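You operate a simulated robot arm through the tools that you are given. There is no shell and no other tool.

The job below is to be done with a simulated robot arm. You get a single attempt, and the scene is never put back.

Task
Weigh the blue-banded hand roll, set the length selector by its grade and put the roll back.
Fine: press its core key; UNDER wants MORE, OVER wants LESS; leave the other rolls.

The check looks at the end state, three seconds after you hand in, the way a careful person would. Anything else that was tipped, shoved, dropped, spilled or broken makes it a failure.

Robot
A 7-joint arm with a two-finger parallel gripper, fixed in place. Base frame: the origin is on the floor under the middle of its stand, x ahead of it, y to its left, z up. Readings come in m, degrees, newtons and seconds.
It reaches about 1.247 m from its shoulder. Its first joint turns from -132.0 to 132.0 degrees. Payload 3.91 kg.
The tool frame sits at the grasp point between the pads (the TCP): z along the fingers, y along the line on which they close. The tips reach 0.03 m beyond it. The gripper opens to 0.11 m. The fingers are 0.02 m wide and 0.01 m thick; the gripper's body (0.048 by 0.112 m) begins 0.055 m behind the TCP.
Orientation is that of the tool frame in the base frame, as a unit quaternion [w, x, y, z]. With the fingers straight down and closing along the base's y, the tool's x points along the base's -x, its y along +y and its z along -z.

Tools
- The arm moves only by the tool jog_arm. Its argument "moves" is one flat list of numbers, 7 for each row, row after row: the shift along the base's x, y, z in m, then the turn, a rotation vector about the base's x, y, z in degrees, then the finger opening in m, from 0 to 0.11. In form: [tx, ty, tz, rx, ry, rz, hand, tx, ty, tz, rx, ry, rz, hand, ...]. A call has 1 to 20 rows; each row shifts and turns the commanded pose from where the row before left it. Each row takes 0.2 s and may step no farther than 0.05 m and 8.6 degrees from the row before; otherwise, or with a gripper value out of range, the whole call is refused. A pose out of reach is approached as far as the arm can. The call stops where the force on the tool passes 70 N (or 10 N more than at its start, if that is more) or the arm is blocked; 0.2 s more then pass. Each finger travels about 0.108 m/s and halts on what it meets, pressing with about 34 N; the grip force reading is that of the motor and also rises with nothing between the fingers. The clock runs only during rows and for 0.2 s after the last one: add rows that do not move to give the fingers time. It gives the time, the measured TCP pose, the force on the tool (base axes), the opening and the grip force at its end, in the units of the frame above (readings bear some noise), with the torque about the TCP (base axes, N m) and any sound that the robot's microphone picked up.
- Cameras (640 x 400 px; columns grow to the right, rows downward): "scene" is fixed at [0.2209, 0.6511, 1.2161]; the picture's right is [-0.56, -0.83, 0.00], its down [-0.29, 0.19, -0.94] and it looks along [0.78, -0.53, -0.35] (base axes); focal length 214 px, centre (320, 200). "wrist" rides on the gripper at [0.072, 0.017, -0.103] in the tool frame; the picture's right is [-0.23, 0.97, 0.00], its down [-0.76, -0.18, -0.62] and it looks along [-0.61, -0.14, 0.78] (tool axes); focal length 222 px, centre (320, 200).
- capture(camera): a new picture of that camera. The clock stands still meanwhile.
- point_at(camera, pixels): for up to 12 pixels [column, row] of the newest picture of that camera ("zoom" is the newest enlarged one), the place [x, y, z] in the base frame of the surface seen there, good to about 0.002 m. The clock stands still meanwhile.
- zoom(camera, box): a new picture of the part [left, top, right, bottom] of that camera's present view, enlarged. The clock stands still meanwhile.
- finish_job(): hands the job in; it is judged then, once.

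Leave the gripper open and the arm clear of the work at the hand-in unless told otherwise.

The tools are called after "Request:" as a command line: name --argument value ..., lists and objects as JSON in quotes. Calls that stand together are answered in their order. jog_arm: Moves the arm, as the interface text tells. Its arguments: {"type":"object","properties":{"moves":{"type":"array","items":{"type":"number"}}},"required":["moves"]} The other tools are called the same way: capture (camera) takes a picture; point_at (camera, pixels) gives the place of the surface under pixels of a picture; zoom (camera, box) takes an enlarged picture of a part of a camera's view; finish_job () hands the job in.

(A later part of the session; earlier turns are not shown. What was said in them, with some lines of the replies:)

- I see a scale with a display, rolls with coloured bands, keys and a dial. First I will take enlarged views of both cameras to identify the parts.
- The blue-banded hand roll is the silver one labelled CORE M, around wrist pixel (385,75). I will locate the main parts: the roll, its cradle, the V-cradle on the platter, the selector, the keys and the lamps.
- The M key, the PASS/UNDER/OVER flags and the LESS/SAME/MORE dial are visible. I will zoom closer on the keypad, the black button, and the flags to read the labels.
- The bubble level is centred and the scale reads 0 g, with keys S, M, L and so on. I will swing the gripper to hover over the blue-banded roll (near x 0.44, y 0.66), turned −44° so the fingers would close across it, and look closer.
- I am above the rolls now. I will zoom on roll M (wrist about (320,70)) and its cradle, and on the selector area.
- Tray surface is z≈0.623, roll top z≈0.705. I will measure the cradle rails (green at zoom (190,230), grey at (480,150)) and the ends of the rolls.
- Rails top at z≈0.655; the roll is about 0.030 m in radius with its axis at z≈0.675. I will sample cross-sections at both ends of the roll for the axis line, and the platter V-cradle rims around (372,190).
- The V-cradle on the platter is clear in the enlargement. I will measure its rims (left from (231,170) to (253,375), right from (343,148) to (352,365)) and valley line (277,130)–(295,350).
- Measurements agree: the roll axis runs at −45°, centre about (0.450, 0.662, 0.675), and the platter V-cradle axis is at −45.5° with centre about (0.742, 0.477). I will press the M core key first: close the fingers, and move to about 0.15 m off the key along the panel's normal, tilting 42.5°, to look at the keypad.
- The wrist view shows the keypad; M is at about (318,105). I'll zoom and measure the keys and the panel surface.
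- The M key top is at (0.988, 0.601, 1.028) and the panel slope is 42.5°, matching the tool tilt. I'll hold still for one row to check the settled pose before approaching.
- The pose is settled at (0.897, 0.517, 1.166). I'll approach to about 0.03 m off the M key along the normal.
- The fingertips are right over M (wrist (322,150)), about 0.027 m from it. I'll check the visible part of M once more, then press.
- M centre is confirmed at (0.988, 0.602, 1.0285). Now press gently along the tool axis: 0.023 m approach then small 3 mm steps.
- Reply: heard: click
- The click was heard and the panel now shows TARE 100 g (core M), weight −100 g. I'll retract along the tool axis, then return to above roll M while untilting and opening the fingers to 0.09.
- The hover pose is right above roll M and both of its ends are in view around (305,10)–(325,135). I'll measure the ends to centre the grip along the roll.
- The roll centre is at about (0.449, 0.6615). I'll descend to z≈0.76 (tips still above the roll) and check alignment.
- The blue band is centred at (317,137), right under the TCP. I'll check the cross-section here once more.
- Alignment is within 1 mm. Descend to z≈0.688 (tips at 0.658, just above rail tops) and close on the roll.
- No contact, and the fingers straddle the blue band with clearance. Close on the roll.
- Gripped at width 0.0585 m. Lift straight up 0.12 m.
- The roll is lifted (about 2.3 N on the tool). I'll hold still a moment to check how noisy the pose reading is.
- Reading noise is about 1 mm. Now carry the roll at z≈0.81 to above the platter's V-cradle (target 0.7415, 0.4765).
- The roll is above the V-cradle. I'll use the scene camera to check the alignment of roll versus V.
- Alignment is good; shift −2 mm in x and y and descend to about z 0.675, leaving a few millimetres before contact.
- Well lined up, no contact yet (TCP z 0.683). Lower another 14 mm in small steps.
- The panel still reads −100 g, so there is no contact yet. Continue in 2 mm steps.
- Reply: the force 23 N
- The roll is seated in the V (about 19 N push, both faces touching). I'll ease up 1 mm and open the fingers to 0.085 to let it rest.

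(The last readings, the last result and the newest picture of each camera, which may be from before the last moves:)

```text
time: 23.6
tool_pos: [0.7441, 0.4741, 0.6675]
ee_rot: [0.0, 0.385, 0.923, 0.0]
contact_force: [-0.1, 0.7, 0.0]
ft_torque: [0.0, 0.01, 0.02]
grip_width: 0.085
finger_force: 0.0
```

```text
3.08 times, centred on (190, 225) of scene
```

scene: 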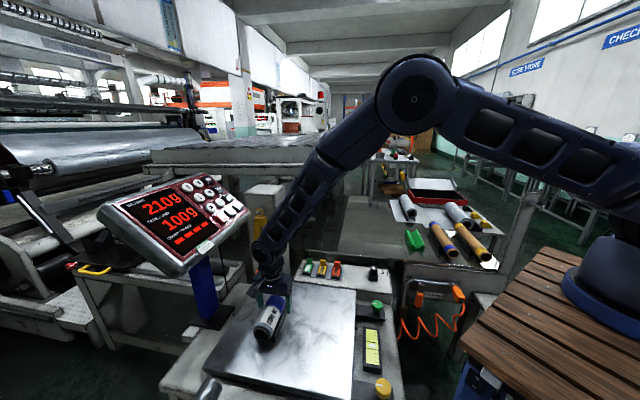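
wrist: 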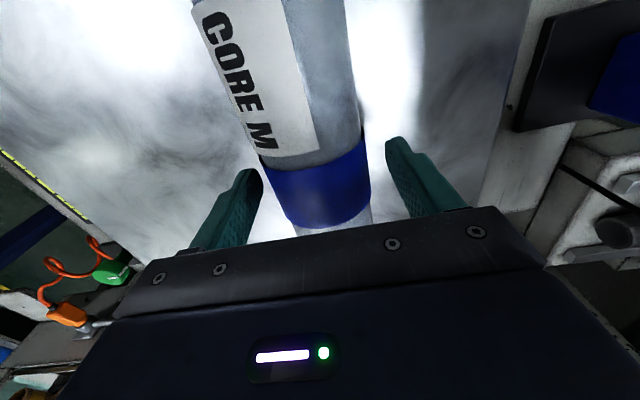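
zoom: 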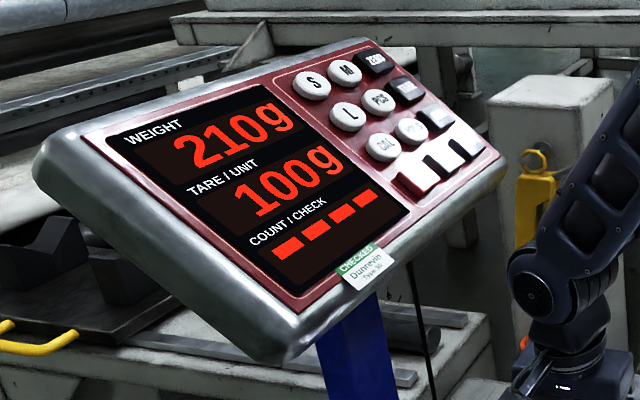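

The roll rests free; net weight 210 g with the check line showing dashes (settling). I'll wait a second and read again.

Request:
jog_arm --moves '[0, 0, 0, 0, 0, 0, 0.085, 0, 0, 0, 0, 0, 0, 0.085, 0, 0, 0, 0, 0, 0, 0.085, 0, 0, 0, 0, 0, 0, 0.085, 0, 0, 0, 0, 0, 0, 0.085, 0, 0, 0, 0, 0, 0, 0.085]'

Request:
zoom --camera "scene" --box '[90, 160, 290, 290]'

Request:
zoom --camera "scene" --box '[285, 245, 395, 315]'

```text
time: 25.0
tool_pos: [0.7439, 0.4729, 0.6666]
ee_rot: [0.0, 0.386, 0.922, 0.0]
contact_force: [-0.1, -0.6, 0.0]
ft_torque: [0.0, -0.01, -0.02]
grip_width: 0.0847
finger_force: 0.1
```

```text
3.08 times, centred on (190, 225) of scene
```

zoom: 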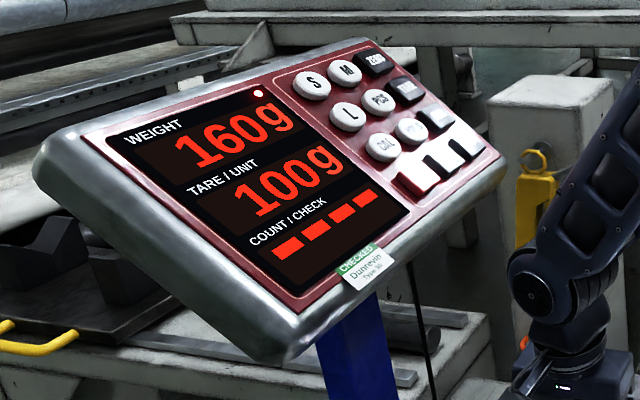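

```text
5.71 times, centred on (340, 280) of scene
```

zoom: 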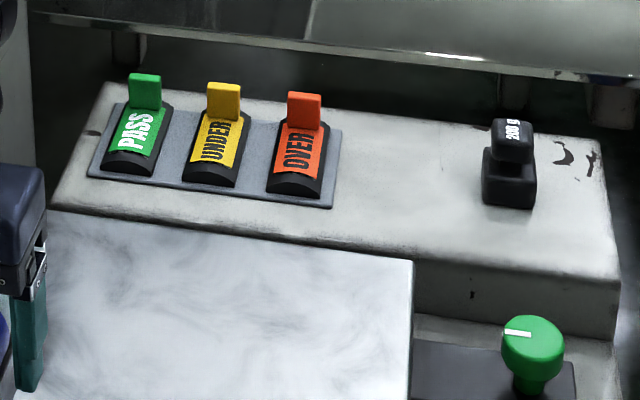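

It changed to 160 g and the check line still shows dashes, so it is still settling. Wait another two seconds.

Request:
jog_arm --moves '[0, 0, 0, 0, 0, 0, 0.085, 0, 0, 0, 0, 0, 0, 0.085, 0, 0, 0, 0, 0, 0, 0.085, 0, 0, 0, 0, 0, 0, 0.085, 0, 0, 0, 0, 0, 0, 0.085, 0, 0, 0, 0, 0, 0, 0.085, 0, 0, 0, 0, 0, 0, 0.085, 0, 0, 0, 0, 0, 0, 0.085, 0, 0, 0, 0, 0, 0, 0.085]'

Request:
zoom --camera "scene" --box '[90, 160, 290, 290]'

```text
time: 27.0
tool_pos: [0.7444, 0.4739, 0.6664]
ee_rot: [0.0, 0.385, 0.923, -0.001]
contact_force: [0.5, 0.0, -0.2]
ft_torque: [0.03, -0.01, 0.02]
grip_width: 0.0851
finger_force: 0.1
```

```text
3.08 times, centred on (190, 225) of scene
```

zoom: 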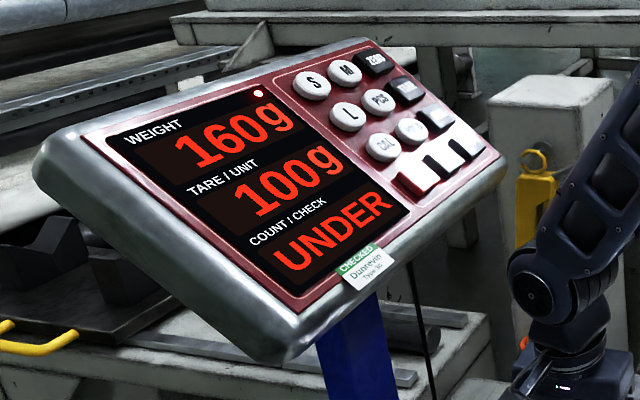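

Now it is stable: net 160 g, grade UNDER, so the selector must go to MORE. I'll check the flags and bubble level once more for consistency.

Request:
zoom --camera "scene" --box '[285, 245, 395, 315]'

Request:
zoom --camera "scene" --box '[350, 310, 400, 400]'

Request:
zoom --camera "scene" --box '[220, 240, 320, 350]'

```text
5.71 times, centred on (340, 280) of scene
```

zoom: 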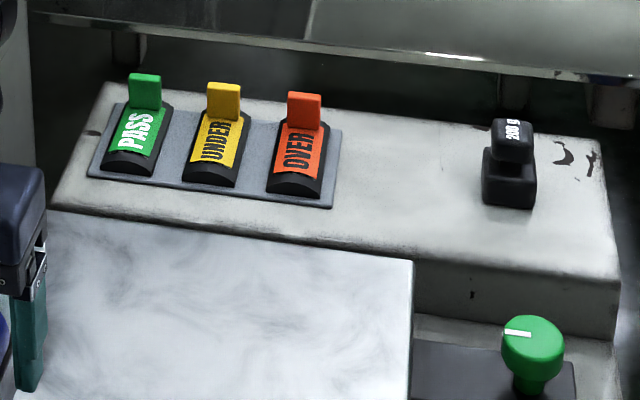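

```text
4.44 times, centred on (375, 355) of scene
```

zoom: 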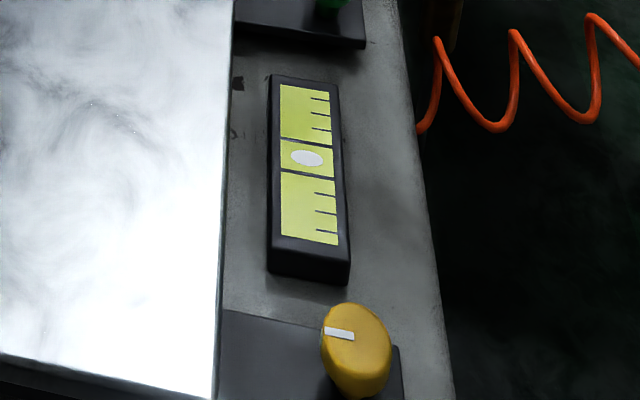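

```text
3.64 times, centred on (270, 295) of scene
```

zoom: 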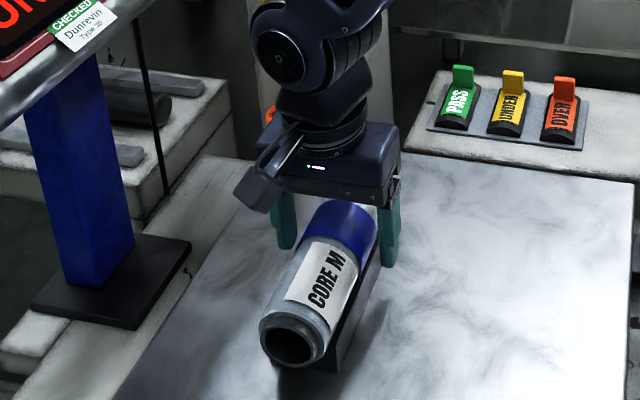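

The grade line says UNDER and the level is fine. I'll regrip the roll where it lies and lift it straight up to carry it back.

Request:
jog_arm --moves '[0, 0, 0, 0, 0, 0, 0.045, 0, 0, 0, 0, 0, 0, 0.045, 0, 0, 0, 0, 0, 0, 0.045]'

Request:
jog_arm --moves '[0, 0, 0.01, 0, 0, 0, 0.045, 0, 0, 0.02, 0, 0, 0, 0.045, 0, 0, 0.03, 0, 0, 0, 0.045, 0, 0, 0.03, 0, 0, 0, 0.045, 0, 0, 0.03, 0, 0, 0, 0.045, 0, 0, 0.024, 0, 0, 0, 0.045, 0, 0, 0, 0, 0, 0, 0.045]'

Request:
capture --camera "scene"

Request:
capture --camera "wrist"

```text
time: 27.8
tool_pos: [0.7446, 0.473, 0.6655]
ee_rot: [0.001, 0.386, 0.923, 0.0]
contact_force: [-3.8, -4.5, 2.0]
ft_torque: [0.0, 0.16, 0.42]
grip_width: 0.0587
finger_force: 34.0
```

```text
time: 29.4
tool_pos: [0.7438, 0.4735, 0.8081]
ee_rot: [-0.001, 0.386, 0.922, 0.0]
contact_force: [0.4, -0.2, -3.2]
ft_torque: [0.02, 0.0, 0.0]
grip_width: 0.0585
finger_force: 34.2
```

```text
taken
```

scene: 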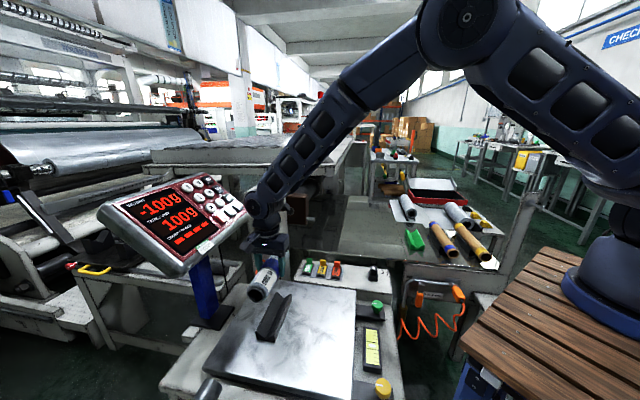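

```text
taken
```

wrist: 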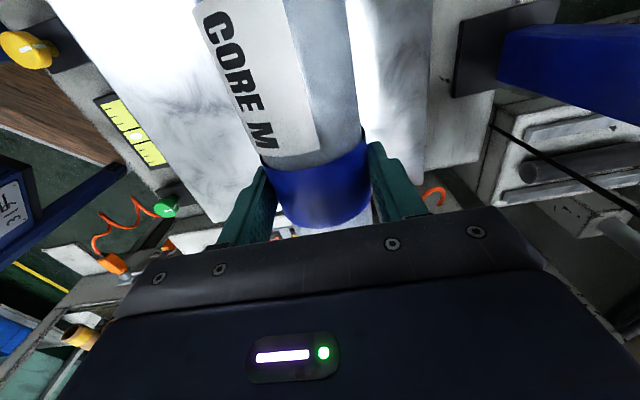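

The V-cradle stayed in place. Carry the roll back over its tray cradle, yaw +0.5°.

Request:
jog_arm --moves '[-0.03263, 0.02057, 0, 0, 0, 0.5, 0.045, -0.03263, 0.02057, 0, 0, 0, 0, 0.045, -0.03263, 0.02057, 0, 0, 0, 0, 0.045, -0.03263, 0.02057, 0, 0, 0, 0, 0.045, -0.03263, 0.02057, 0, 0, 0, 0, 0.045, -0.03263, 0.02057, 0, 0, 0, 0, 0.045, -0.03263, 0.02057, 0, 0, 0, 0, 0.045, -0.03263, 0.02057, 0, 0, 0, 0, 0.045, -0.03263, 0.02057, 0, 0, 0, 0, 0.045, 0, 0, 0, 0, 0, 0, 0.045, 0, 0, 0, 0, 0, 0, 0.045]'

Request:
capture --camera "wrist"

```text
time: 31.8
tool_pos: [0.4506, 0.6587, 0.8116]
ee_rot: [0.0, 0.382, 0.924, -0.001]
contact_force: [0.8, -0.6, -3.0]
ft_torque: [0.01, 0.0, -0.01]
grip_width: 0.0585
finger_force: 33.8
```

```text
taken
```

wrist: 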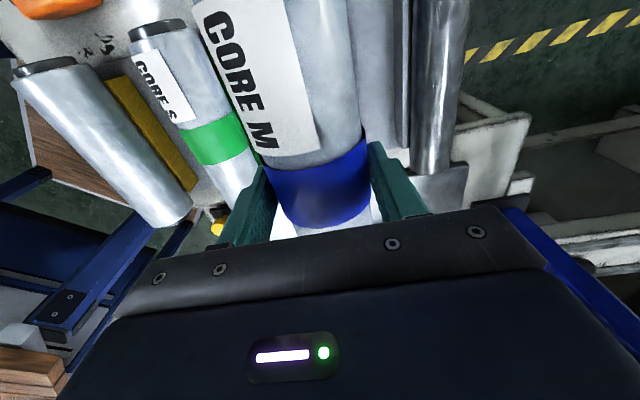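

The pose matches the original grasp line closely. Descend to about z 0.72, still clear of the cradle, and re-check.

Request:
jog_arm --moves '[0, 0, -0.03, 0, 0, 0, 0.045, 0, 0, -0.03, 0, 0, 0, 0.045, 0, 0, -0.03, 0, 0, 0, 0.045, 0, 0, 0, 0, 0, 0, 0.045, 0, 0, 0, 0, 0, 0, 0.045]'

Request:
capture --camera "wrist"

```text
time: 33.0
tool_pos: [0.4484, 0.6591, 0.719]
ee_rot: [0.0, 0.382, 0.924, 0.0]
contact_force: [-0.7, 0.6, -2.3]
ft_torque: [-0.04, -0.01, 0.03]
grip_width: 0.0583
finger_force: 34.2
```

```text
taken
```

wrist: 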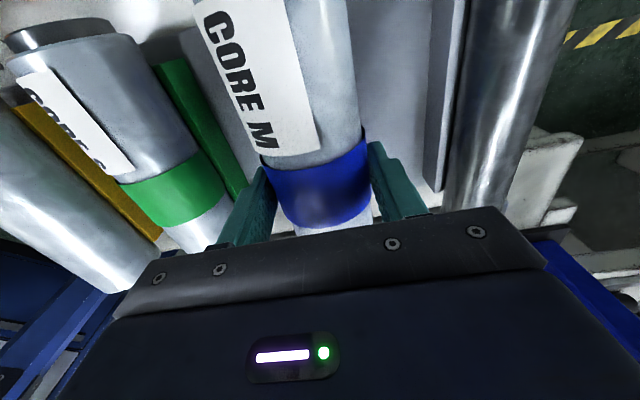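

A small correction of (+3, +1) mm keeps the roll over its original axis. Lower to about 0.698.

Request:
jog_arm --moves '[0.0032, 0.0012, -0.01, 0, 0, 0, 0.045, 0, 0, -0.01, 0, 0, 0, 0.045, 0, 0, 0, 0, 0, 0, 0.045, 0, 0, 0, 0, 0, 0, 0.045]'

Request:
capture --camera "wrist"

```text
time: 34.0
tool_pos: [0.4531, 0.6603, 0.7003]
ee_rot: [0.0, 0.382, 0.924, 0.0]
contact_force: [0.1, -0.1, -2.1]
ft_torque: [0.03, 0.01, 0.02]
grip_width: 0.0583
finger_force: 33.7
```

```text
taken
```

wrist: 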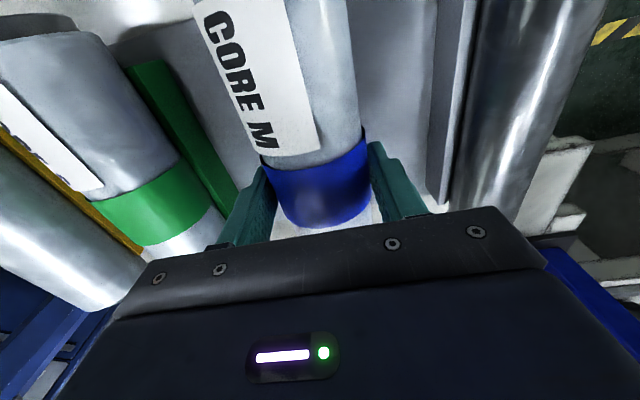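

No contact at z 0.700. Lower 6 mm more, then in 2 mm steps.

Request:
jog_arm --moves '[-0.0005, -0.0005, -0.004, 0, 0, 0, 0.045, 0, 0, -0.002, 0, 0, 0, 0.045, 0, 0, 0, 0, 0, 0, 0.045]'

Request:
jog_arm --moves '[0, 0, -0.002, 0, 0, 0, 0.045, 0, 0, 0, 0, 0, 0, 0.045]'

```text
time: 34.8
tool_pos: [0.4541, 0.6593, 0.6944]
ee_rot: [0.0, 0.382, 0.924, 0.0]
contact_force: [0.0, 0.2, -2.2]
ft_torque: [-0.01, -0.02, 0.0]
grip_width: 0.0584
finger_force: 33.5
```

```text
time: 35.4
tool_pos: [0.4537, 0.6598, 0.6935]
ee_rot: [0.0, 0.381, 0.925, 0.0]
contact_force: [-4.3, -4.3, 9.4]
ft_torque: [-0.63, -0.56, -0.47]
grip_width: 0.0585
finger_force: 33.8
```

First touch: the +u end of the roll meets the +w side face slightly early. I'll ease up 1.5 mm, shift −1.2 mm in both x and y, yaw −0.3°, then lower again.

Request:
jog_arm --moves '[-0.0012, -0.0012, 0.0015, 0, 0, -0.3, 0.045, 0, 0, -0.0015, 0, 0, 0, 0.045, 0, 0, 0, 0, 0, 0, 0.045]'

```text
time: 36.2
tool_pos: [0.4526, 0.6574, 0.6911]
ee_rot: [0.0, 0.384, 0.923, 0.0]
contact_force: [0.7, 0.2, -2.9]
ft_torque: [0.0, 0.02, 0.0]
grip_width: 0.0583
finger_force: 34.2
```

Contact is free again at the same height, so the correction was right. Lower in 1 mm steps.

Request:
jog_arm --moves '[0, 0, -0.001, 0, 0, 0, 0.045, 0, 0, 0, 0, 0, 0, 0.045]'

Request:
jog_arm --moves '[0, 0, -0.001, 0, 0, 0, 0.045, 0, 0, 0, 0, 0, 0, 0.045]'

```text
time: 36.8
tool_pos: [0.4513, 0.6576, 0.692]
ee_rot: [0.0, 0.384, 0.923, -0.001]
contact_force: [-0.2, -1.0, -2.2]
ft_torque: [0.06, 0.09, 0.05]
grip_width: 0.0587
finger_force: 34.2
```

```text
time: 37.4
tool_pos: [0.4523, 0.659, 0.6909]
ee_rot: [0.0, 0.385, 0.923, 0.0]
contact_force: [-5.2, -11.7, 16.9]
ft_torque: [0.23, 0.36, 0.4]
grip_width: 0.0586
finger_force: 33.8
```

Seated evenly (about 17 N up) at z 0.691, the expected height. Ease off 1 mm with −0.5 mm shift and open gradually.

Request:
jog_arm --moves '[-0.0005, -0.0005, 0.001, 0, 0, 0, 0.045, 0, 0, 0, 0, 0, 0, 0.045, 0, 0, 0, 0, 0, 0, 0.06, 0, 0, 0, 0, 0, 0, 0.068, 0, 0, 0, 0, 0, 0, 0.085, 0, 0, 0, 0, 0, 0, 0.09]'

Request:
capture --camera "wrist"

```text
time: 38.8
tool_pos: [0.452, 0.6584, 0.6906]
ee_rot: [0.0, 0.384, 0.923, 0.0]
contact_force: [0.2, -0.2, 0.3]
ft_torque: [-0.01, 0.0, 0.02]
grip_width: 0.0899
finger_force: 0.0
```

```text
taken
```

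wrist: 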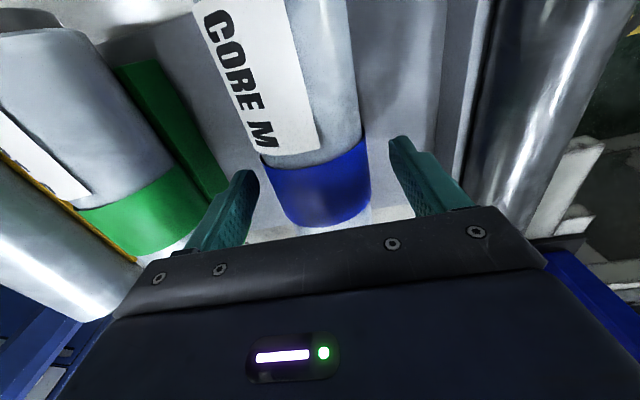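

The roll lies back in its cradle, as before. Rise straight up to z≈1.0 and check.

Request:
jog_arm --moves '[0, 0, 0.02, 0, 0, 0, 0.09, 0, 0, 0.04, 0, 0, 0, 0.09, 0, 0, 0.05, 0, 0, 0, 0.09, 0, 0, 0.05, 0, 0, 0, 0.09, 0, 0, 0.05, 0, 0, 0, 0.09, 0, 0, 0.05, 0, 0, 0, 0.09, 0, 0, 0.05, 0, 0, 0, 0.09, 0, 0, 0, 0, 0, 0, 0.09, 0, 0, 0, 0, 0, 0, 0.09]'

Request:
capture --camera "wrist"

Request:
zoom --camera "wrist" --box '[250, 0, 400, 140]'

Request:
capture --camera "scene"

```text
time: 40.8
tool_pos: [0.4526, 0.658, 1.005]
ee_rot: [0.0, 0.385, 0.923, 0.0]
contact_force: [0.0, -1.2, 0.1]
ft_torque: [-0.02, 0.01, -0.01]
grip_width: 0.0901
finger_force: 0.0
```

```text
taken
```

wrist: 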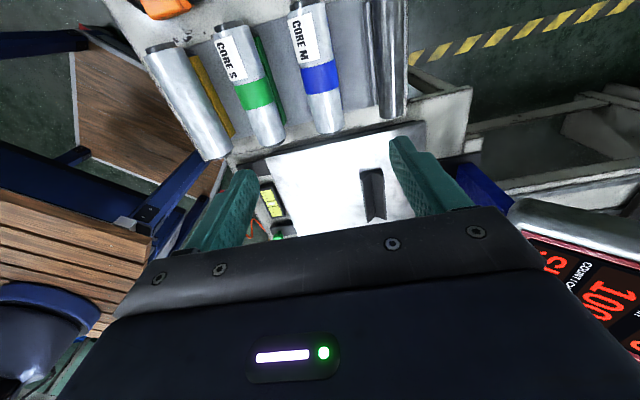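

```text
2.86 times, centred on (325, 70) of wrist
```

zoom: 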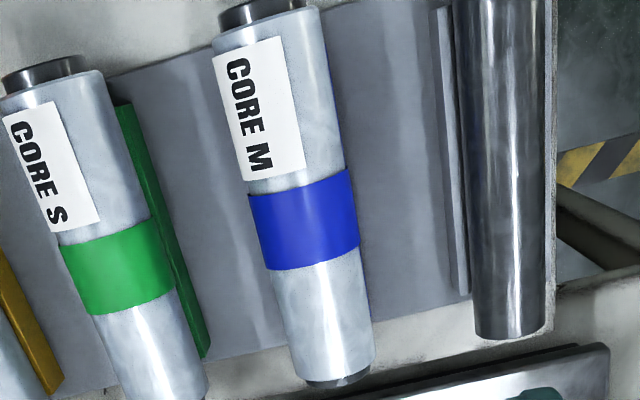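

```text
taken
```

scene: 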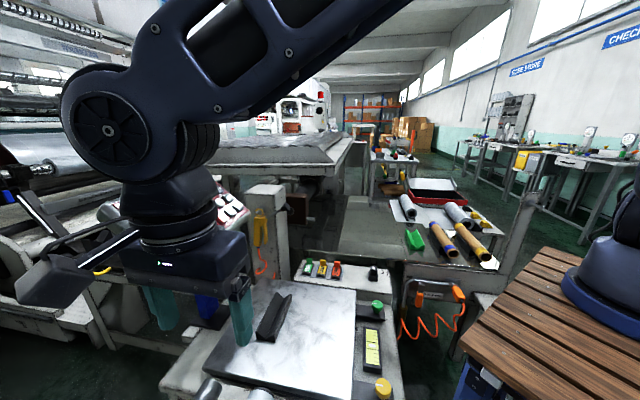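

The roll is back in place, with band positions relative to roll S matching those before. Next, the length selector: hover over the dial at about (0.376, 0.849) to look at it.

Request:
jog_arm --moves '[-0.0153, 0.0382, 0, 0, 0, 0, 0.09, -0.0153, 0.0382, 0, 0, 0, 0, 0.09, -0.0153, 0.0382, 0, 0, 0, 0, 0.09, -0.0153, 0.0382, 0, 0, 0, 0, 0.09, -0.0153, 0.0382, 0, 0, 0, 0, 0.09, 0, 0, 0, 0, 0, 0, 0.09, 0, 0, 0, 0, 0, 0, 0.09]'

Request:
capture --camera "wrist"

Request:
zoom --camera "wrist" --box '[260, 40, 380, 150]'

Request:
capture --camera "scene"

```text
time: 42.4
tool_pos: [0.3746, 0.8481, 0.9991]
ee_rot: [0.0, 0.383, 0.924, -0.001]
contact_force: [0.2, 0.4, 0.4]
ft_torque: [-0.01, 0.02, -0.03]
grip_width: 0.0899
finger_force: 0.1
```

```text
taken
```

wrist: 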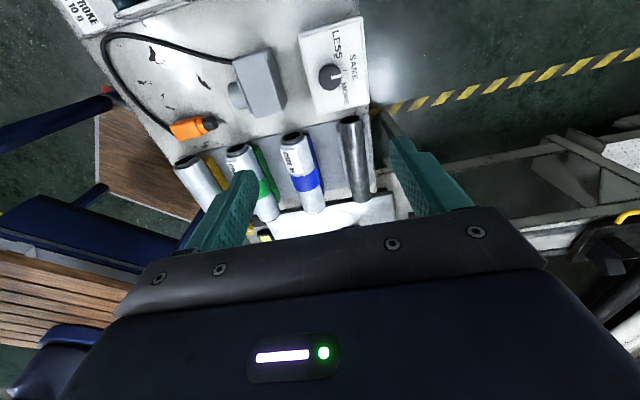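

```text
3.64 times, centred on (320, 95) of wrist
```

zoom: 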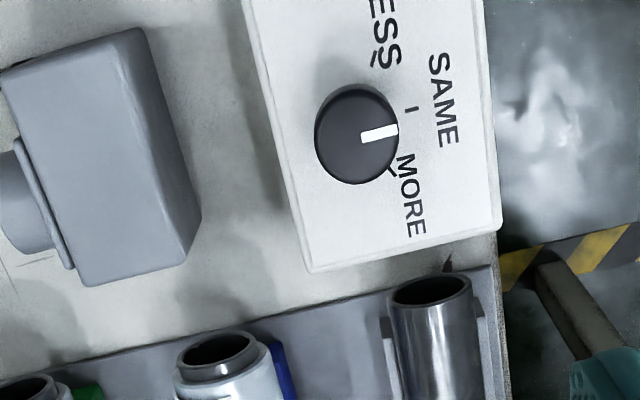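

```text
taken
```

scene: 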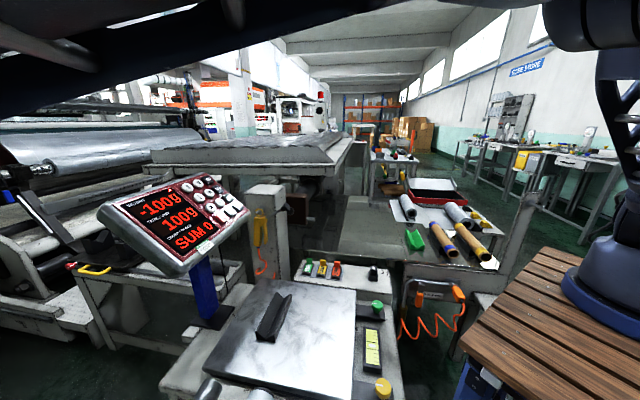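

The dial face shows ticks for LESS (372,50), SAME (412,108), MORE (390,172) in the enlargement, with the pointer currently near SAME. I'll measure ticks, knob top, and pointer ends.

Request:
point_at --camera "zoom" --pixels '[[373, 50], [412, 108], [391, 172], [358, 135], [364, 137], [395, 129], [320, 135], [360, 92], [398, 150], [355, 180], [380, 100], [340, 95]]'

Request:
point_at --camera "wrist" --pixels '[[305, 40], [355, 25], [365, 95], [320, 110], [265, 80], [275, 60], [350, 120], [349, 130], [295, 140], [320, 60]]'

```text
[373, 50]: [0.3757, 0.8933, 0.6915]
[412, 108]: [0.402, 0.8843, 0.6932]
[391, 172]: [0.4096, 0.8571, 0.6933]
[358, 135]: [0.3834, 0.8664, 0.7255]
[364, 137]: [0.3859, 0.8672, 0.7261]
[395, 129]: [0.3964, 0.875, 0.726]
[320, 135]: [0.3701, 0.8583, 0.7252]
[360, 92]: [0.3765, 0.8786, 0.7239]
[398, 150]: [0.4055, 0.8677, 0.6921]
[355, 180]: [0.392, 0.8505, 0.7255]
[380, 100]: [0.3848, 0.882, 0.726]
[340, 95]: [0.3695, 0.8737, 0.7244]
```

```text
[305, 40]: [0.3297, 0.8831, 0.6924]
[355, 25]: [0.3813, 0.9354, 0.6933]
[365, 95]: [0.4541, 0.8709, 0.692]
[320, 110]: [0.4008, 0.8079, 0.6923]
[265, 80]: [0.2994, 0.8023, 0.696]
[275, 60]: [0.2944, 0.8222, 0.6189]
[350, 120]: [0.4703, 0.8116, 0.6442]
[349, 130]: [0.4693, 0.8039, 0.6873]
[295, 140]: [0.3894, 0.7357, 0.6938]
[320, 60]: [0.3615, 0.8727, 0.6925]
```

The dial face is level at z≈0.692, the knob about 0.033 m across with top at z≈0.7255, centre near (0.385, 0.8655). I'll zoom tighter for more accurate angles.

Request:
zoom --camera "wrist" --box '[300, 15, 370, 115]'

```text
4.00 times, centred on (335, 65) of wrist
```

zoom: 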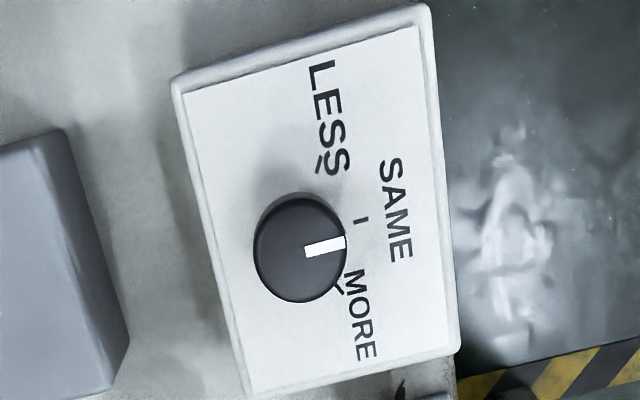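

I'll measure tick ends and knob rim points in this tighter enlargement.

Request:
point_at --camera "zoom" --pixels '[[318, 170], [322, 159], [356, 220], [367, 220], [336, 284], [343, 292], [308, 249], [342, 241], [262, 240], [285, 203], [330, 210], [320, 292]]'

Request:
point_at --camera "zoom" --pixels '[[265, 270], [280, 288], [300, 297], [342, 260], [343, 228], [308, 198], [186, 85], [425, 25], [455, 350], [250, 390], [270, 220], [300, 250]]'

```text
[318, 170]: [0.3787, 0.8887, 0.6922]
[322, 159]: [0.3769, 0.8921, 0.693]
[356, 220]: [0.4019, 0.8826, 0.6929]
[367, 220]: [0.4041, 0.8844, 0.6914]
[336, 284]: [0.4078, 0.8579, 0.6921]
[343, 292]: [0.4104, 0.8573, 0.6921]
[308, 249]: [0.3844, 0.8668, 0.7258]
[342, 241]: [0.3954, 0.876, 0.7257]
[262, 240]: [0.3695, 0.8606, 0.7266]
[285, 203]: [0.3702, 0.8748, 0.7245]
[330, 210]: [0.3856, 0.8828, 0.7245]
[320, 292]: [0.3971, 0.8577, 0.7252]
```

```text
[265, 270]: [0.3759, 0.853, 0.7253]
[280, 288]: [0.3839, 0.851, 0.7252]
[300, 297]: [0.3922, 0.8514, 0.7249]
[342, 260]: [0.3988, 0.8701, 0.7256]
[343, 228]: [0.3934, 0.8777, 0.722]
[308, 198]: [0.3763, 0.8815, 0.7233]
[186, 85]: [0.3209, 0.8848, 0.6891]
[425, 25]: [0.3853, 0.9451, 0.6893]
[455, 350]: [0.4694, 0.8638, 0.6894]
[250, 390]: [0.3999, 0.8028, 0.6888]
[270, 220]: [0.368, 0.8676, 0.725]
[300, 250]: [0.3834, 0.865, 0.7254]
```

Angles from the knob centre (0.384, 0.867): LESS ≈104°, SAME ≈42°, MORE ≈−19.5°; pointer now at ≈40° (SAME). So I need about −60° (clockwise from above). I'll first yaw the gripper +60° while centring above the knob at z 0.85, so the turn ends at a yaw I already know is reachable.

Request:
jog_arm --moves '[0.0012, 0.0023, -0.0186, 0, 0, 7.5, 0.06, 0.0012, 0.0023, -0.0186, 0, 0, 7.5, 0.06, 0.0012, 0.0023, -0.0186, 0, 0, 7.5, 0.06, 0.0012, 0.0023, -0.0186, 0, 0, 7.5, 0.06, 0.0012, 0.0023, -0.0186, 0, 0, 7.5, 0.06, 0.0012, 0.0023, -0.0186, 0, 0, 7.5, 0.06, 0.0012, 0.0023, -0.0186, 0, 0, 7.5, 0.06, 0.0012, 0.0023, -0.0186, 0, 0, 7.5, 0.06, 0, 0, 0, 0, 0, 0, 0.06, 0, 0, 0, 0, 0, 0, 0.06]'

Request:
capture --camera "wrist"

Request:
zoom --camera "wrist" --box '[250, 60, 390, 180]'

```text
time: 44.6
tool_pos: [0.3862, 0.8669, 0.8527]
ee_rot: [0.0, -0.129, 0.992, 0.0]
contact_force: [0.3, -1.1, -0.1]
ft_torque: [0.02, 0.02, 0.02]
grip_width: 0.0597
finger_force: 0.1
```

```text
taken
```

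wrist: 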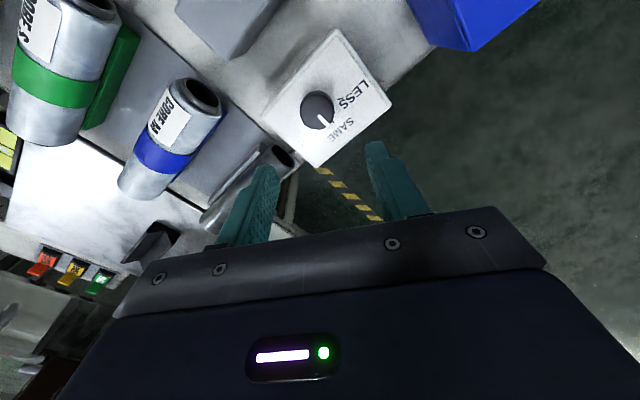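

```text
3.33 times, centred on (320, 120) of wrist
```

zoom: 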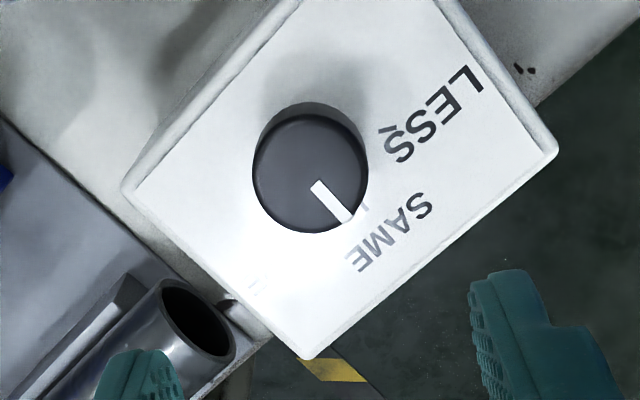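

I'll re-measure the knob top rim and pointer in this closer view.

Request:
point_at --camera "zoom" --pixels '[[312, 174], [256, 175], [367, 172], [312, 118], [305, 230], [272, 130], [350, 130], [270, 215], [314, 185], [350, 222], [387, 131], [362, 210]]'

```text
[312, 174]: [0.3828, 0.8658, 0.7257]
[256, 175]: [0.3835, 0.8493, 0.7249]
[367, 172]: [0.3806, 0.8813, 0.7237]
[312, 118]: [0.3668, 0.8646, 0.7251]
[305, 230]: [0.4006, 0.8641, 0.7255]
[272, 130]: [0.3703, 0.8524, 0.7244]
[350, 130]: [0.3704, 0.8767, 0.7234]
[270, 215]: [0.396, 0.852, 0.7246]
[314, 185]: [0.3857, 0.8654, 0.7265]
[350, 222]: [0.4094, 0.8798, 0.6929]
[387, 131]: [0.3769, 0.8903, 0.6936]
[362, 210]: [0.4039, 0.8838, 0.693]
```

The knob centre is (0.384, 0.8655). Shift (−2.5, −1.4) mm and descend to z≈0.73 (tips ≈0.70, just above the dial face at 0.692), pausing half-way.

Request:
jog_arm --moves '[-0.0025, -0.0014, -0.03, 0, 0, 0, 0.06, 0, 0, -0.03, 0, 0, 0, 0.06, 0, 0, -0.028, 0, 0, 0, 0.06, 0, 0, 0, 0, 0, 0, 0.06, 0, 0, 0, 0, 0, 0, 0.06]'

Request:
capture --camera "wrist"

Request:
zoom --camera "wrist" --box '[240, 90, 400, 220]'

```text
time: 45.8
tool_pos: [0.3841, 0.8666, 0.7641]
ee_rot: [0.0, -0.128, 0.992, 0.0]
contact_force: [0.2, 0.0, 0.2]
ft_torque: [-0.01, 0.01, 0.01]
grip_width: 0.0598
finger_force: 0.0
```

```text
taken
```

wrist: 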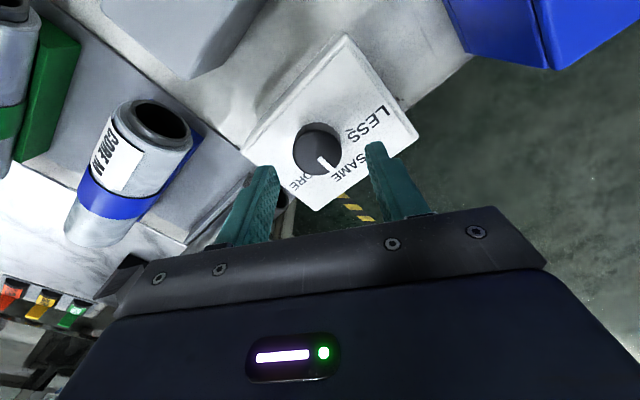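

```text
3.08 times, centred on (320, 155) of wrist
```

zoom: 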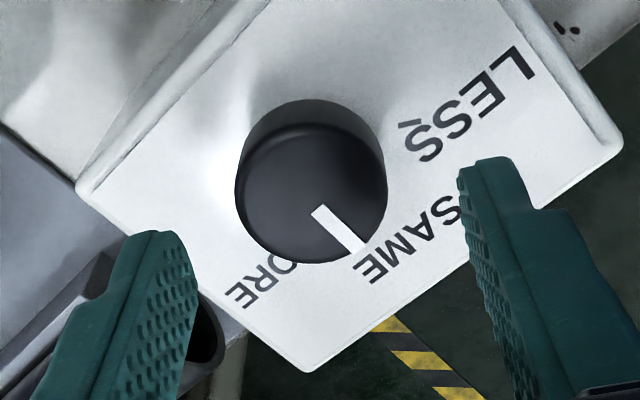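

The knob is between the fingers. One more measurement of the rim from here for centring.

Request:
point_at --camera "zoom" --pixels '[[312, 193], [238, 200], [386, 190], [312, 128], [312, 258], [262, 145], [362, 142], [262, 245], [318, 212], [355, 248], [405, 130], [300, 110]]'

```text
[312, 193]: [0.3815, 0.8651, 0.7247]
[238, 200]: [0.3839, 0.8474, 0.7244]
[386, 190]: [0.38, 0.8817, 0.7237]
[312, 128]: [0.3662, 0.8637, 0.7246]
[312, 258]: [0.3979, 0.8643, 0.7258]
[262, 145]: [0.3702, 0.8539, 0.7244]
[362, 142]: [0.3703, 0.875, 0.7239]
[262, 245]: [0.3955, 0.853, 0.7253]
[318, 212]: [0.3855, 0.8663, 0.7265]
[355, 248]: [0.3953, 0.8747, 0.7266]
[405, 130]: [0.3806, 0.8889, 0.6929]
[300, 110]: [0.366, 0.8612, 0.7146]
```

Shift (−1.4, −1.4) mm and descend to z≈0.73.

Request:
jog_arm --moves '[-0.0014, -0.0014, -0.012, 0, 0, 0, 0.06, 0, 0, -0.012, 0, 0, 0, 0.06, 0, 0, -0.01, 0, 0, 0, 0.06, 0, 0, 0, 0, 0, 0, 0.06, 0, 0, 0, 0, 0, 0, 0.06]'

Request:
capture --camera "wrist"

```text
time: 47.0
tool_pos: [0.3832, 0.8654, 0.7302]
ee_rot: [0.0, -0.129, 0.992, 0.0]
contact_force: [0.1, -0.1, -0.5]
ft_torque: [-0.01, -0.01, 0.0]
grip_width: 0.0599
finger_force: 0.1
```

```text
taken
```

wrist: 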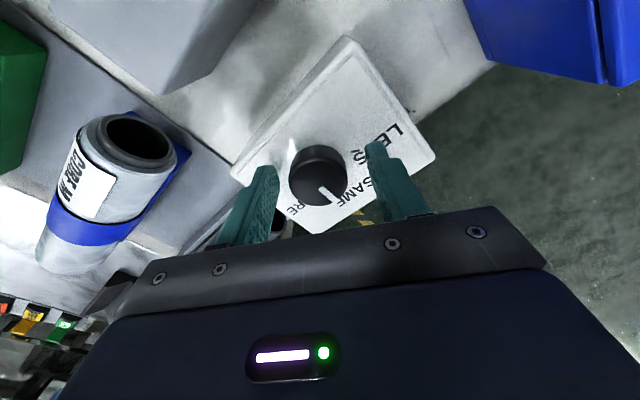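

Fingers straddle the knob without contact. Close on the knob.

Request:
jog_arm --moves '[0, 0, 0, 0, 0, 0, 0.02, 0, 0, 0, 0, 0, 0, 0.02, 0, 0, 0, 0, 0, 0, 0.02]'

```text
time: 47.8
tool_pos: [0.3821, 0.8642, 0.7302]
ee_rot: [0.0, -0.129, 0.992, -0.001]
contact_force: [0.6, -25.1, 7.1]
ft_torque: [-0.9, 0.6, 0.0]
grip_width: 0.0356
finger_force: 45.1
```

Gripped (width 0.0356) but with 25 N sideways, so the gripper is slightly off towards +y. Shift −1.5 mm along the closing line to relieve it.

Request:
jog_arm --moves '[0.0004, -0.00145, 0, 0, 0, 0, 0.02, 0, 0, 0, 0, 0, 0, 0.02]'

```text
time: 48.4
tool_pos: [0.3822, 0.8639, 0.7304]
ee_rot: [-0.001, -0.129, 0.992, 0.001]
contact_force: [2.5, 4.9, -8.9]
ft_torque: [0.62, -0.49, 0.0]
grip_width: 0.0357
finger_force: 44.9
```

The lateral load is small now. Start turning clockwise: −15° in two rows and check torque.

Request:
jog_arm --moves '[0, 0, 0, 0, 0, -7.5, 0.02, 0, 0, 0, 0, 0, -7.5, 0.02, 0, 0, 0, 0, 0, 0, 0.02]'

Request:
capture --camera "wrist"

Request:
zoom --camera "wrist" --box '[240, 110, 400, 240]'

```text
time: 49.2
tool_pos: [0.3836, 0.8644, 0.7311]
ee_rot: [0.001, 0.002, 1.0, 0.001]
contact_force: [10.9, 8.9, -2.0]
ft_torque: [-0.32, -0.13, 0.05]
grip_width: 0.0357
finger_force: 44.9
```

```text
taken
```

wrist: 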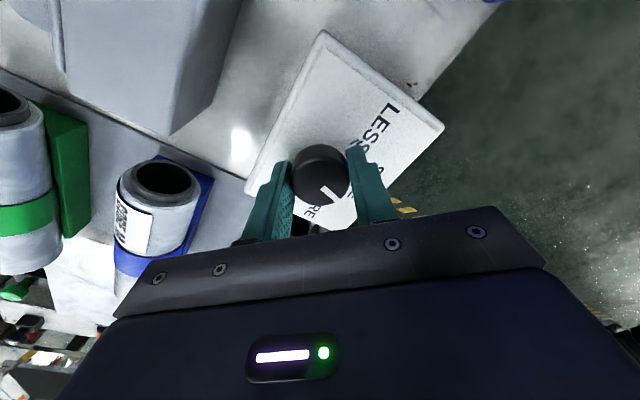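

```text
3.08 times, centred on (320, 175) of wrist
```

zoom: 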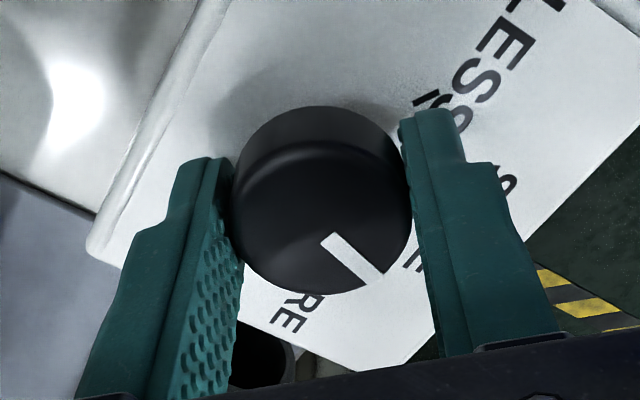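

I'll measure the pointer direction to see if the knob turned with the gripper.

Request:
point_at --camera "zoom" --pixels '[[332, 240], [372, 278], [320, 218], [350, 258]]'

```text
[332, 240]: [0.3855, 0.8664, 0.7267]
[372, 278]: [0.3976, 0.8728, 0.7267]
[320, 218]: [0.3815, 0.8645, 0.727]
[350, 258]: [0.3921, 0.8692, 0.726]
```

The pointer moved from 40.6° to about 28°, following the gripper. Continue −22.5°.

Request:
jog_arm --moves '[0, 0, 0, 0, 0, -7.5, 0.02, 0, 0, 0, 0, 0, -7.5, 0.02, 0, 0, 0, 0, 0, -7.5, 0.02, 0, 0, 0, 0, 0, 0, 0.02]'

Request:
zoom --camera "wrist" --box '[240, 110, 400, 240]'

```text
time: 50.2
tool_pos: [0.3843, 0.8656, 0.7312]
ee_rot: [0.0, 0.198, 0.98, 0.0]
contact_force: [24.3, 20.1, -5.8]
ft_torque: [0.56, -0.01, 0.01]
grip_width: 0.0358
finger_force: 44.7
```

```text
3.08 times, centred on (320, 175) of wrist
```

zoom: 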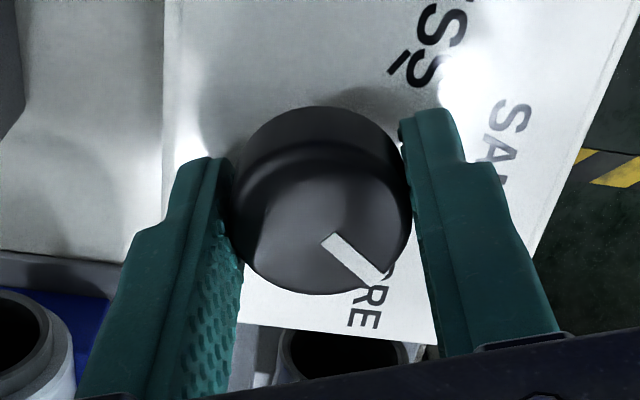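

Turning well, but sideways force builds (24, 20 N). I'll shift (+1.1, +0.9) mm to relieve it and measure the pointer.

Request:
point_at --camera "zoom" --pixels '[[332, 238], [372, 280], [320, 200], [350, 258]]'

Request:
jog_arm --moves '[0.0011, 0.0009, 0, 0, 0, 0, 0.02, 0, 0, 0, 0, 0, 0, 0.02]'

```text
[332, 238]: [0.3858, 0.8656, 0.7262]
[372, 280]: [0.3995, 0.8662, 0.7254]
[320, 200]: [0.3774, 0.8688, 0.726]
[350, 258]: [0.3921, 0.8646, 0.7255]
```

```text
time: 50.8
tool_pos: [0.3822, 0.8646, 0.7305]
ee_rot: [0.0, 0.196, 0.981, -0.001]
contact_force: [15.4, -2.4, 3.6]
ft_torque: [-0.54, -0.63, 0.01]
grip_width: 0.0355
finger_force: 45.0
```

Pointer at about 2.5–3°. MORE tick is at −19.5°, so turn another −22.5°.

Request:
jog_arm --moves '[0.0004, 0, 0, 0, 0, -7.5, 0.02, 0, 0, 0, 0, 0, -7.5, 0.02, 0, 0, 0, 0, 0, -7.5, 0.02, 0, 0, 0, 0, 0, 0, 0.02]'

Request:
zoom --camera "wrist" --box '[240, 110, 400, 240]'

Request:
point_at --camera "zoom" --pixels '[[332, 238], [372, 280], [350, 258], [320, 200]]'

```text
time: 51.8
tool_pos: [0.3831, 0.8646, 0.7309]
ee_rot: [0.0, 0.384, 0.923, 0.0]
contact_force: [7.7, 0.9, 6.9]
ft_torque: [-0.09, 0.06, 0.28]
grip_width: 0.0356
finger_force: 45.0
```

```text
3.08 times, centred on (320, 175) of wrist
```

zoom: 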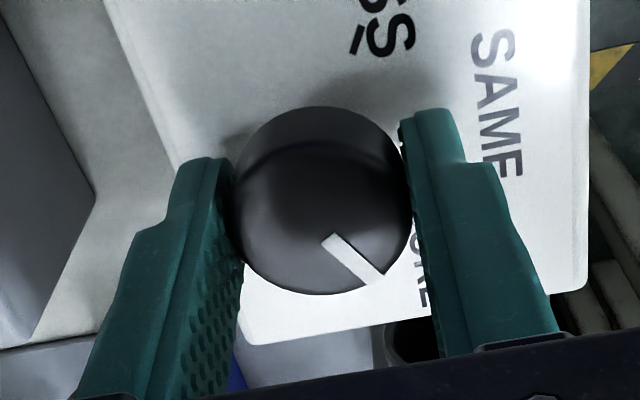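

```text
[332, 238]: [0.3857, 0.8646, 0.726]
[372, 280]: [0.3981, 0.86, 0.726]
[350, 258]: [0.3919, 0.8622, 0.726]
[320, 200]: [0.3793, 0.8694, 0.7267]
```

The pointer is now at about −20.4°, matching the MORE tick (−19.5…−20.7°). Open the fingers and rise to check.

Request:
jog_arm --moves '[0, 0, 0, 0, 0, 0, 0.06, 0, 0, 0, 0, 0, 0, 0.06, 0, 0, 0, 0, 0, 0, 0.06, 0, 0, 0.02, 0, 0, 0, 0.06, 0, 0, 0.03, 0, 0, 0, 0.06, 0, 0, 0.04, 0, 0, 0, 0.06, 0, 0, 0.04, 0, 0, 0, 0.06, 0, 0, 0.04, 0, 0, 0, 0.06, 0, 0, 0, 0, 0, 0, 0.06]'

Request:
capture --camera "wrist"

Request:
zoom --camera "wrist" --box '[260, 20, 400, 140]'

```text
time: 53.8
tool_pos: [0.3831, 0.8627, 0.899]
ee_rot: [-0.001, 0.384, 0.923, 0.0]
contact_force: [-0.2, 0.7, 0.7]
ft_torque: [0.01, 0.0, 0.02]
grip_width: 0.0601
finger_force: 0.1
```

```text
taken
```

wrist: 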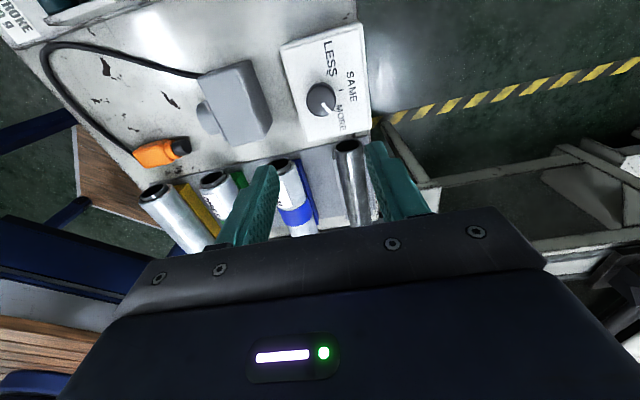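

```text
3.33 times, centred on (330, 80) of wrist
```

zoom: 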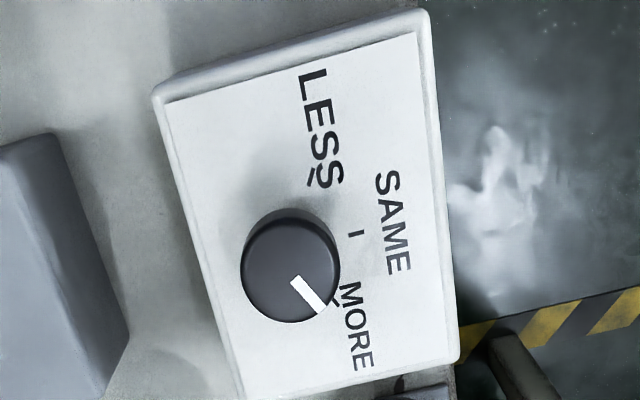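

The pointer now points at MORE. I'll measure the pointer and the MORE tick to confirm.

Request:
point_at --camera "zoom" --pixels '[[296, 281], [319, 308], [334, 302], [338, 299], [357, 234], [312, 177], [290, 268], [245, 265], [335, 260], [285, 219], [290, 320]]'

```text
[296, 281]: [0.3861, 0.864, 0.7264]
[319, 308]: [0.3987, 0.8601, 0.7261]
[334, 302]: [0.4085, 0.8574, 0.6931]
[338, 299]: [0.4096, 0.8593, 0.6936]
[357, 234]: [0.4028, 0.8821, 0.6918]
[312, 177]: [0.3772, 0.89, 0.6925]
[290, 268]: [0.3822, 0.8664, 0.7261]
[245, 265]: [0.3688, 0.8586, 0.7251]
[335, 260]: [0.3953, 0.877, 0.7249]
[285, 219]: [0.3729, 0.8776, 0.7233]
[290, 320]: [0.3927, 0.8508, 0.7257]
```

The selector stands on MORE (pointer ≈ −17…−19°, tick ≈ −17°). Now raise the arm clear, back toward the start pose with the gripper fully open, and check everything.

Request:
jog_arm --moves '[0, 0, 0.045, 0, 0, 0, 0.11, 0, 0, 0.045, 0, 0, 0, 0.11, 0, 0, 0.045, 0, 0, 0, 0.11, 0, 0, 0.045, 0, 0, 0, 0.11, 0, 0, 0.045, 0, 0, 0, 0.11, 0, 0, 0.045, 0, 0, 0, 0.11, 0, 0, 0.045, 0, 0, 0, 0.11, -0.0015, -0.04, 0.0027, 0, 0, 5, 0.11, -0.0015, -0.04, 0.0027, 0, 0, 5, 0.11, -0.0015, -0.04, 0.0027, 0, 0, 5, 0.11, -0.0015, -0.04, 0.0027, 0, 0, 5, 0.11, -0.0015, -0.04, 0.0027, 0, 0, 5, 0.11, -0.0015, -0.04, 0.0027, 0, 0, 5, 0.11, -0.0015, -0.04, 0.0027, 0, 0, 5, 0.11, -0.0015, -0.04, 0.0027, 0, 0, 5, 0.11, -0.0015, -0.04, 0.0027, 0, 0, 5, 0.11, 0, 0, 0, 0, 0, 0, 0.11]'

Request:
capture --camera "wrist"

Request:
capture --camera "scene"

Request:
zoom --camera "wrist" --box '[240, 0, 440, 130]'

Request:
zoom --camera "wrist" --box '[420, 0, 540, 80]'

Request:
zoom --camera "scene" --box '[90, 160, 290, 290]'

```text
time: 57.4
tool_pos: [0.367, 0.5047, 1.2395]
ee_rot: [0.0, 0.002, 1.0, 0.0]
contact_force: [-0.4, -0.7, 0.2]
ft_torque: [-0.01, 0.04, 0.0]
grip_width: 0.11
finger_force: 0.1
```

```text
taken
```

wrist: 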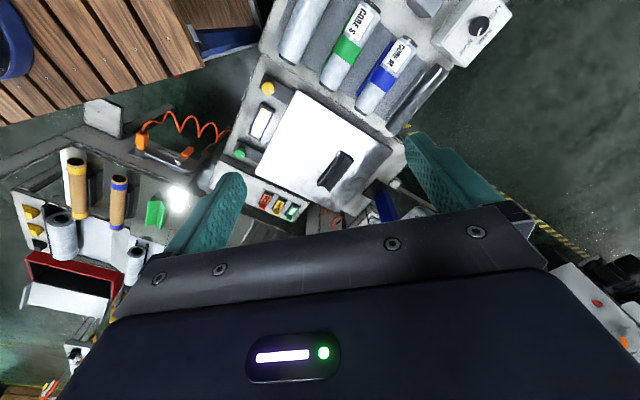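

```text
taken
```

scene: 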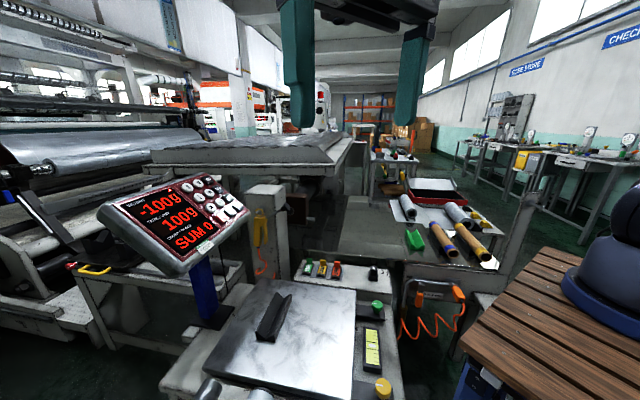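

```text
3.08 times, centred on (340, 65) of wrist
```

zoom: 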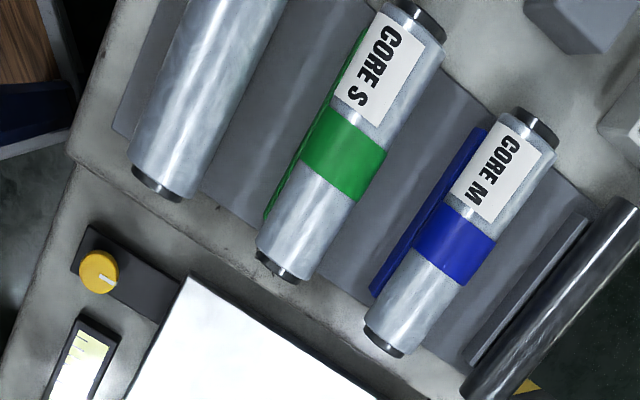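

```text
5.00 times, centred on (480, 40) of wrist
```

zoom: 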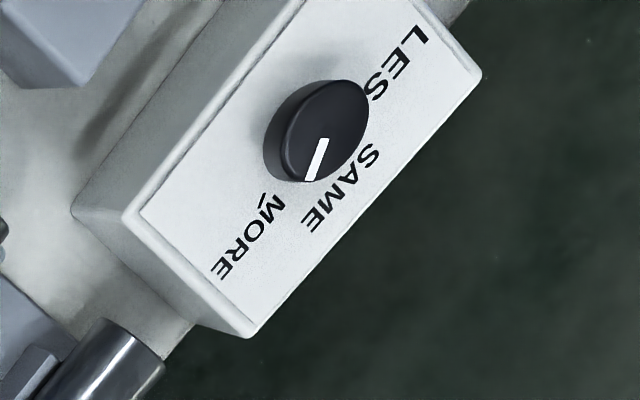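

```text
3.08 times, centred on (190, 225) of scene
```

zoom: 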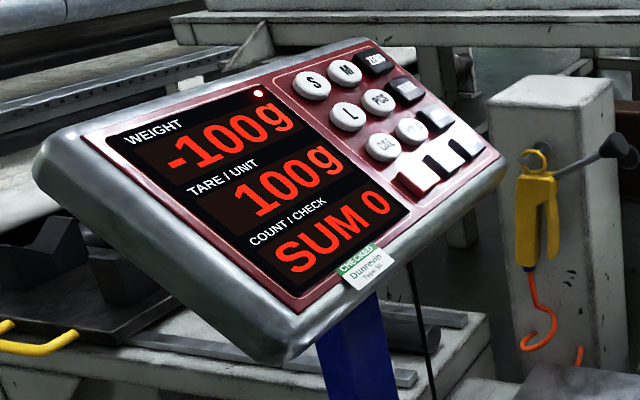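

The roll is in its cradle as before. From this oblique view I'll double-check the pointer versus the MORE tick in 3D.

Request:
zoom --camera "wrist" --box '[440, 0, 520, 70]'

```text
5.71 times, centred on (480, 35) of wrist
```

zoom: 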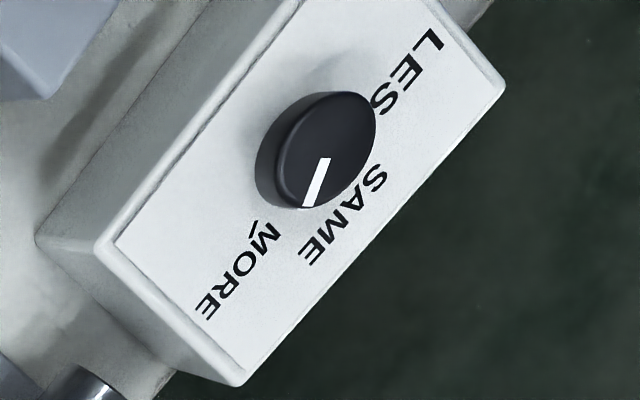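

Request:
point_at --camera "zoom" --pixels '[[326, 160], [305, 204], [254, 220], [259, 228], [248, 226], [280, 175], [373, 130], [340, 94], [300, 200], [325, 150]]'

```text
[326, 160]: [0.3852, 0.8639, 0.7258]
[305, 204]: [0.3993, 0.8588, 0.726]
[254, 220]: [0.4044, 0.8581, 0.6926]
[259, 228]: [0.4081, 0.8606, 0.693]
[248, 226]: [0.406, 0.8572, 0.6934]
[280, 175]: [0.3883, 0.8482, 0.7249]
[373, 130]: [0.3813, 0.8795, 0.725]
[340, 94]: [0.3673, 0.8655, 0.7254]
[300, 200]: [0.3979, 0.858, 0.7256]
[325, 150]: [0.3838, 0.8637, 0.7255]
```

In 3D the pointer is at −19.9° and the MORE tick at about −18°, so the selector is on MORE. The roll's band sits in the same place relative to roll S as before, the platter V-cradle is undisturbed, and the gripper is open and clear. I'm handing in.

Request:
finish_job

```text
The job is handed in.
```

The job is handed in. The blue-banded roll (CORE M) graded UNDER, so the length selector is set to MORE and the roll is back in its cradle.

- **Weighing:** I pressed the M key once, which set a 100 g core tare. The roll settled at 160 g net on the platter, and the panel showed UNDER.
- **Selector:** I turned the knob from SAME to MORE. The pointer measures within about 2° of the MORE tick.
- **Roll:** It sits in its tray cradle, with its band in the same place relative to roll S as before.
- **Everything else:** I did not touch the other rolls. The final pictures show nothing else visibly disturbed.

At hand-in the panel still showed the 100 g tare (−100 g on the empty platter). The gripper was open and the arm was back near its start pose.
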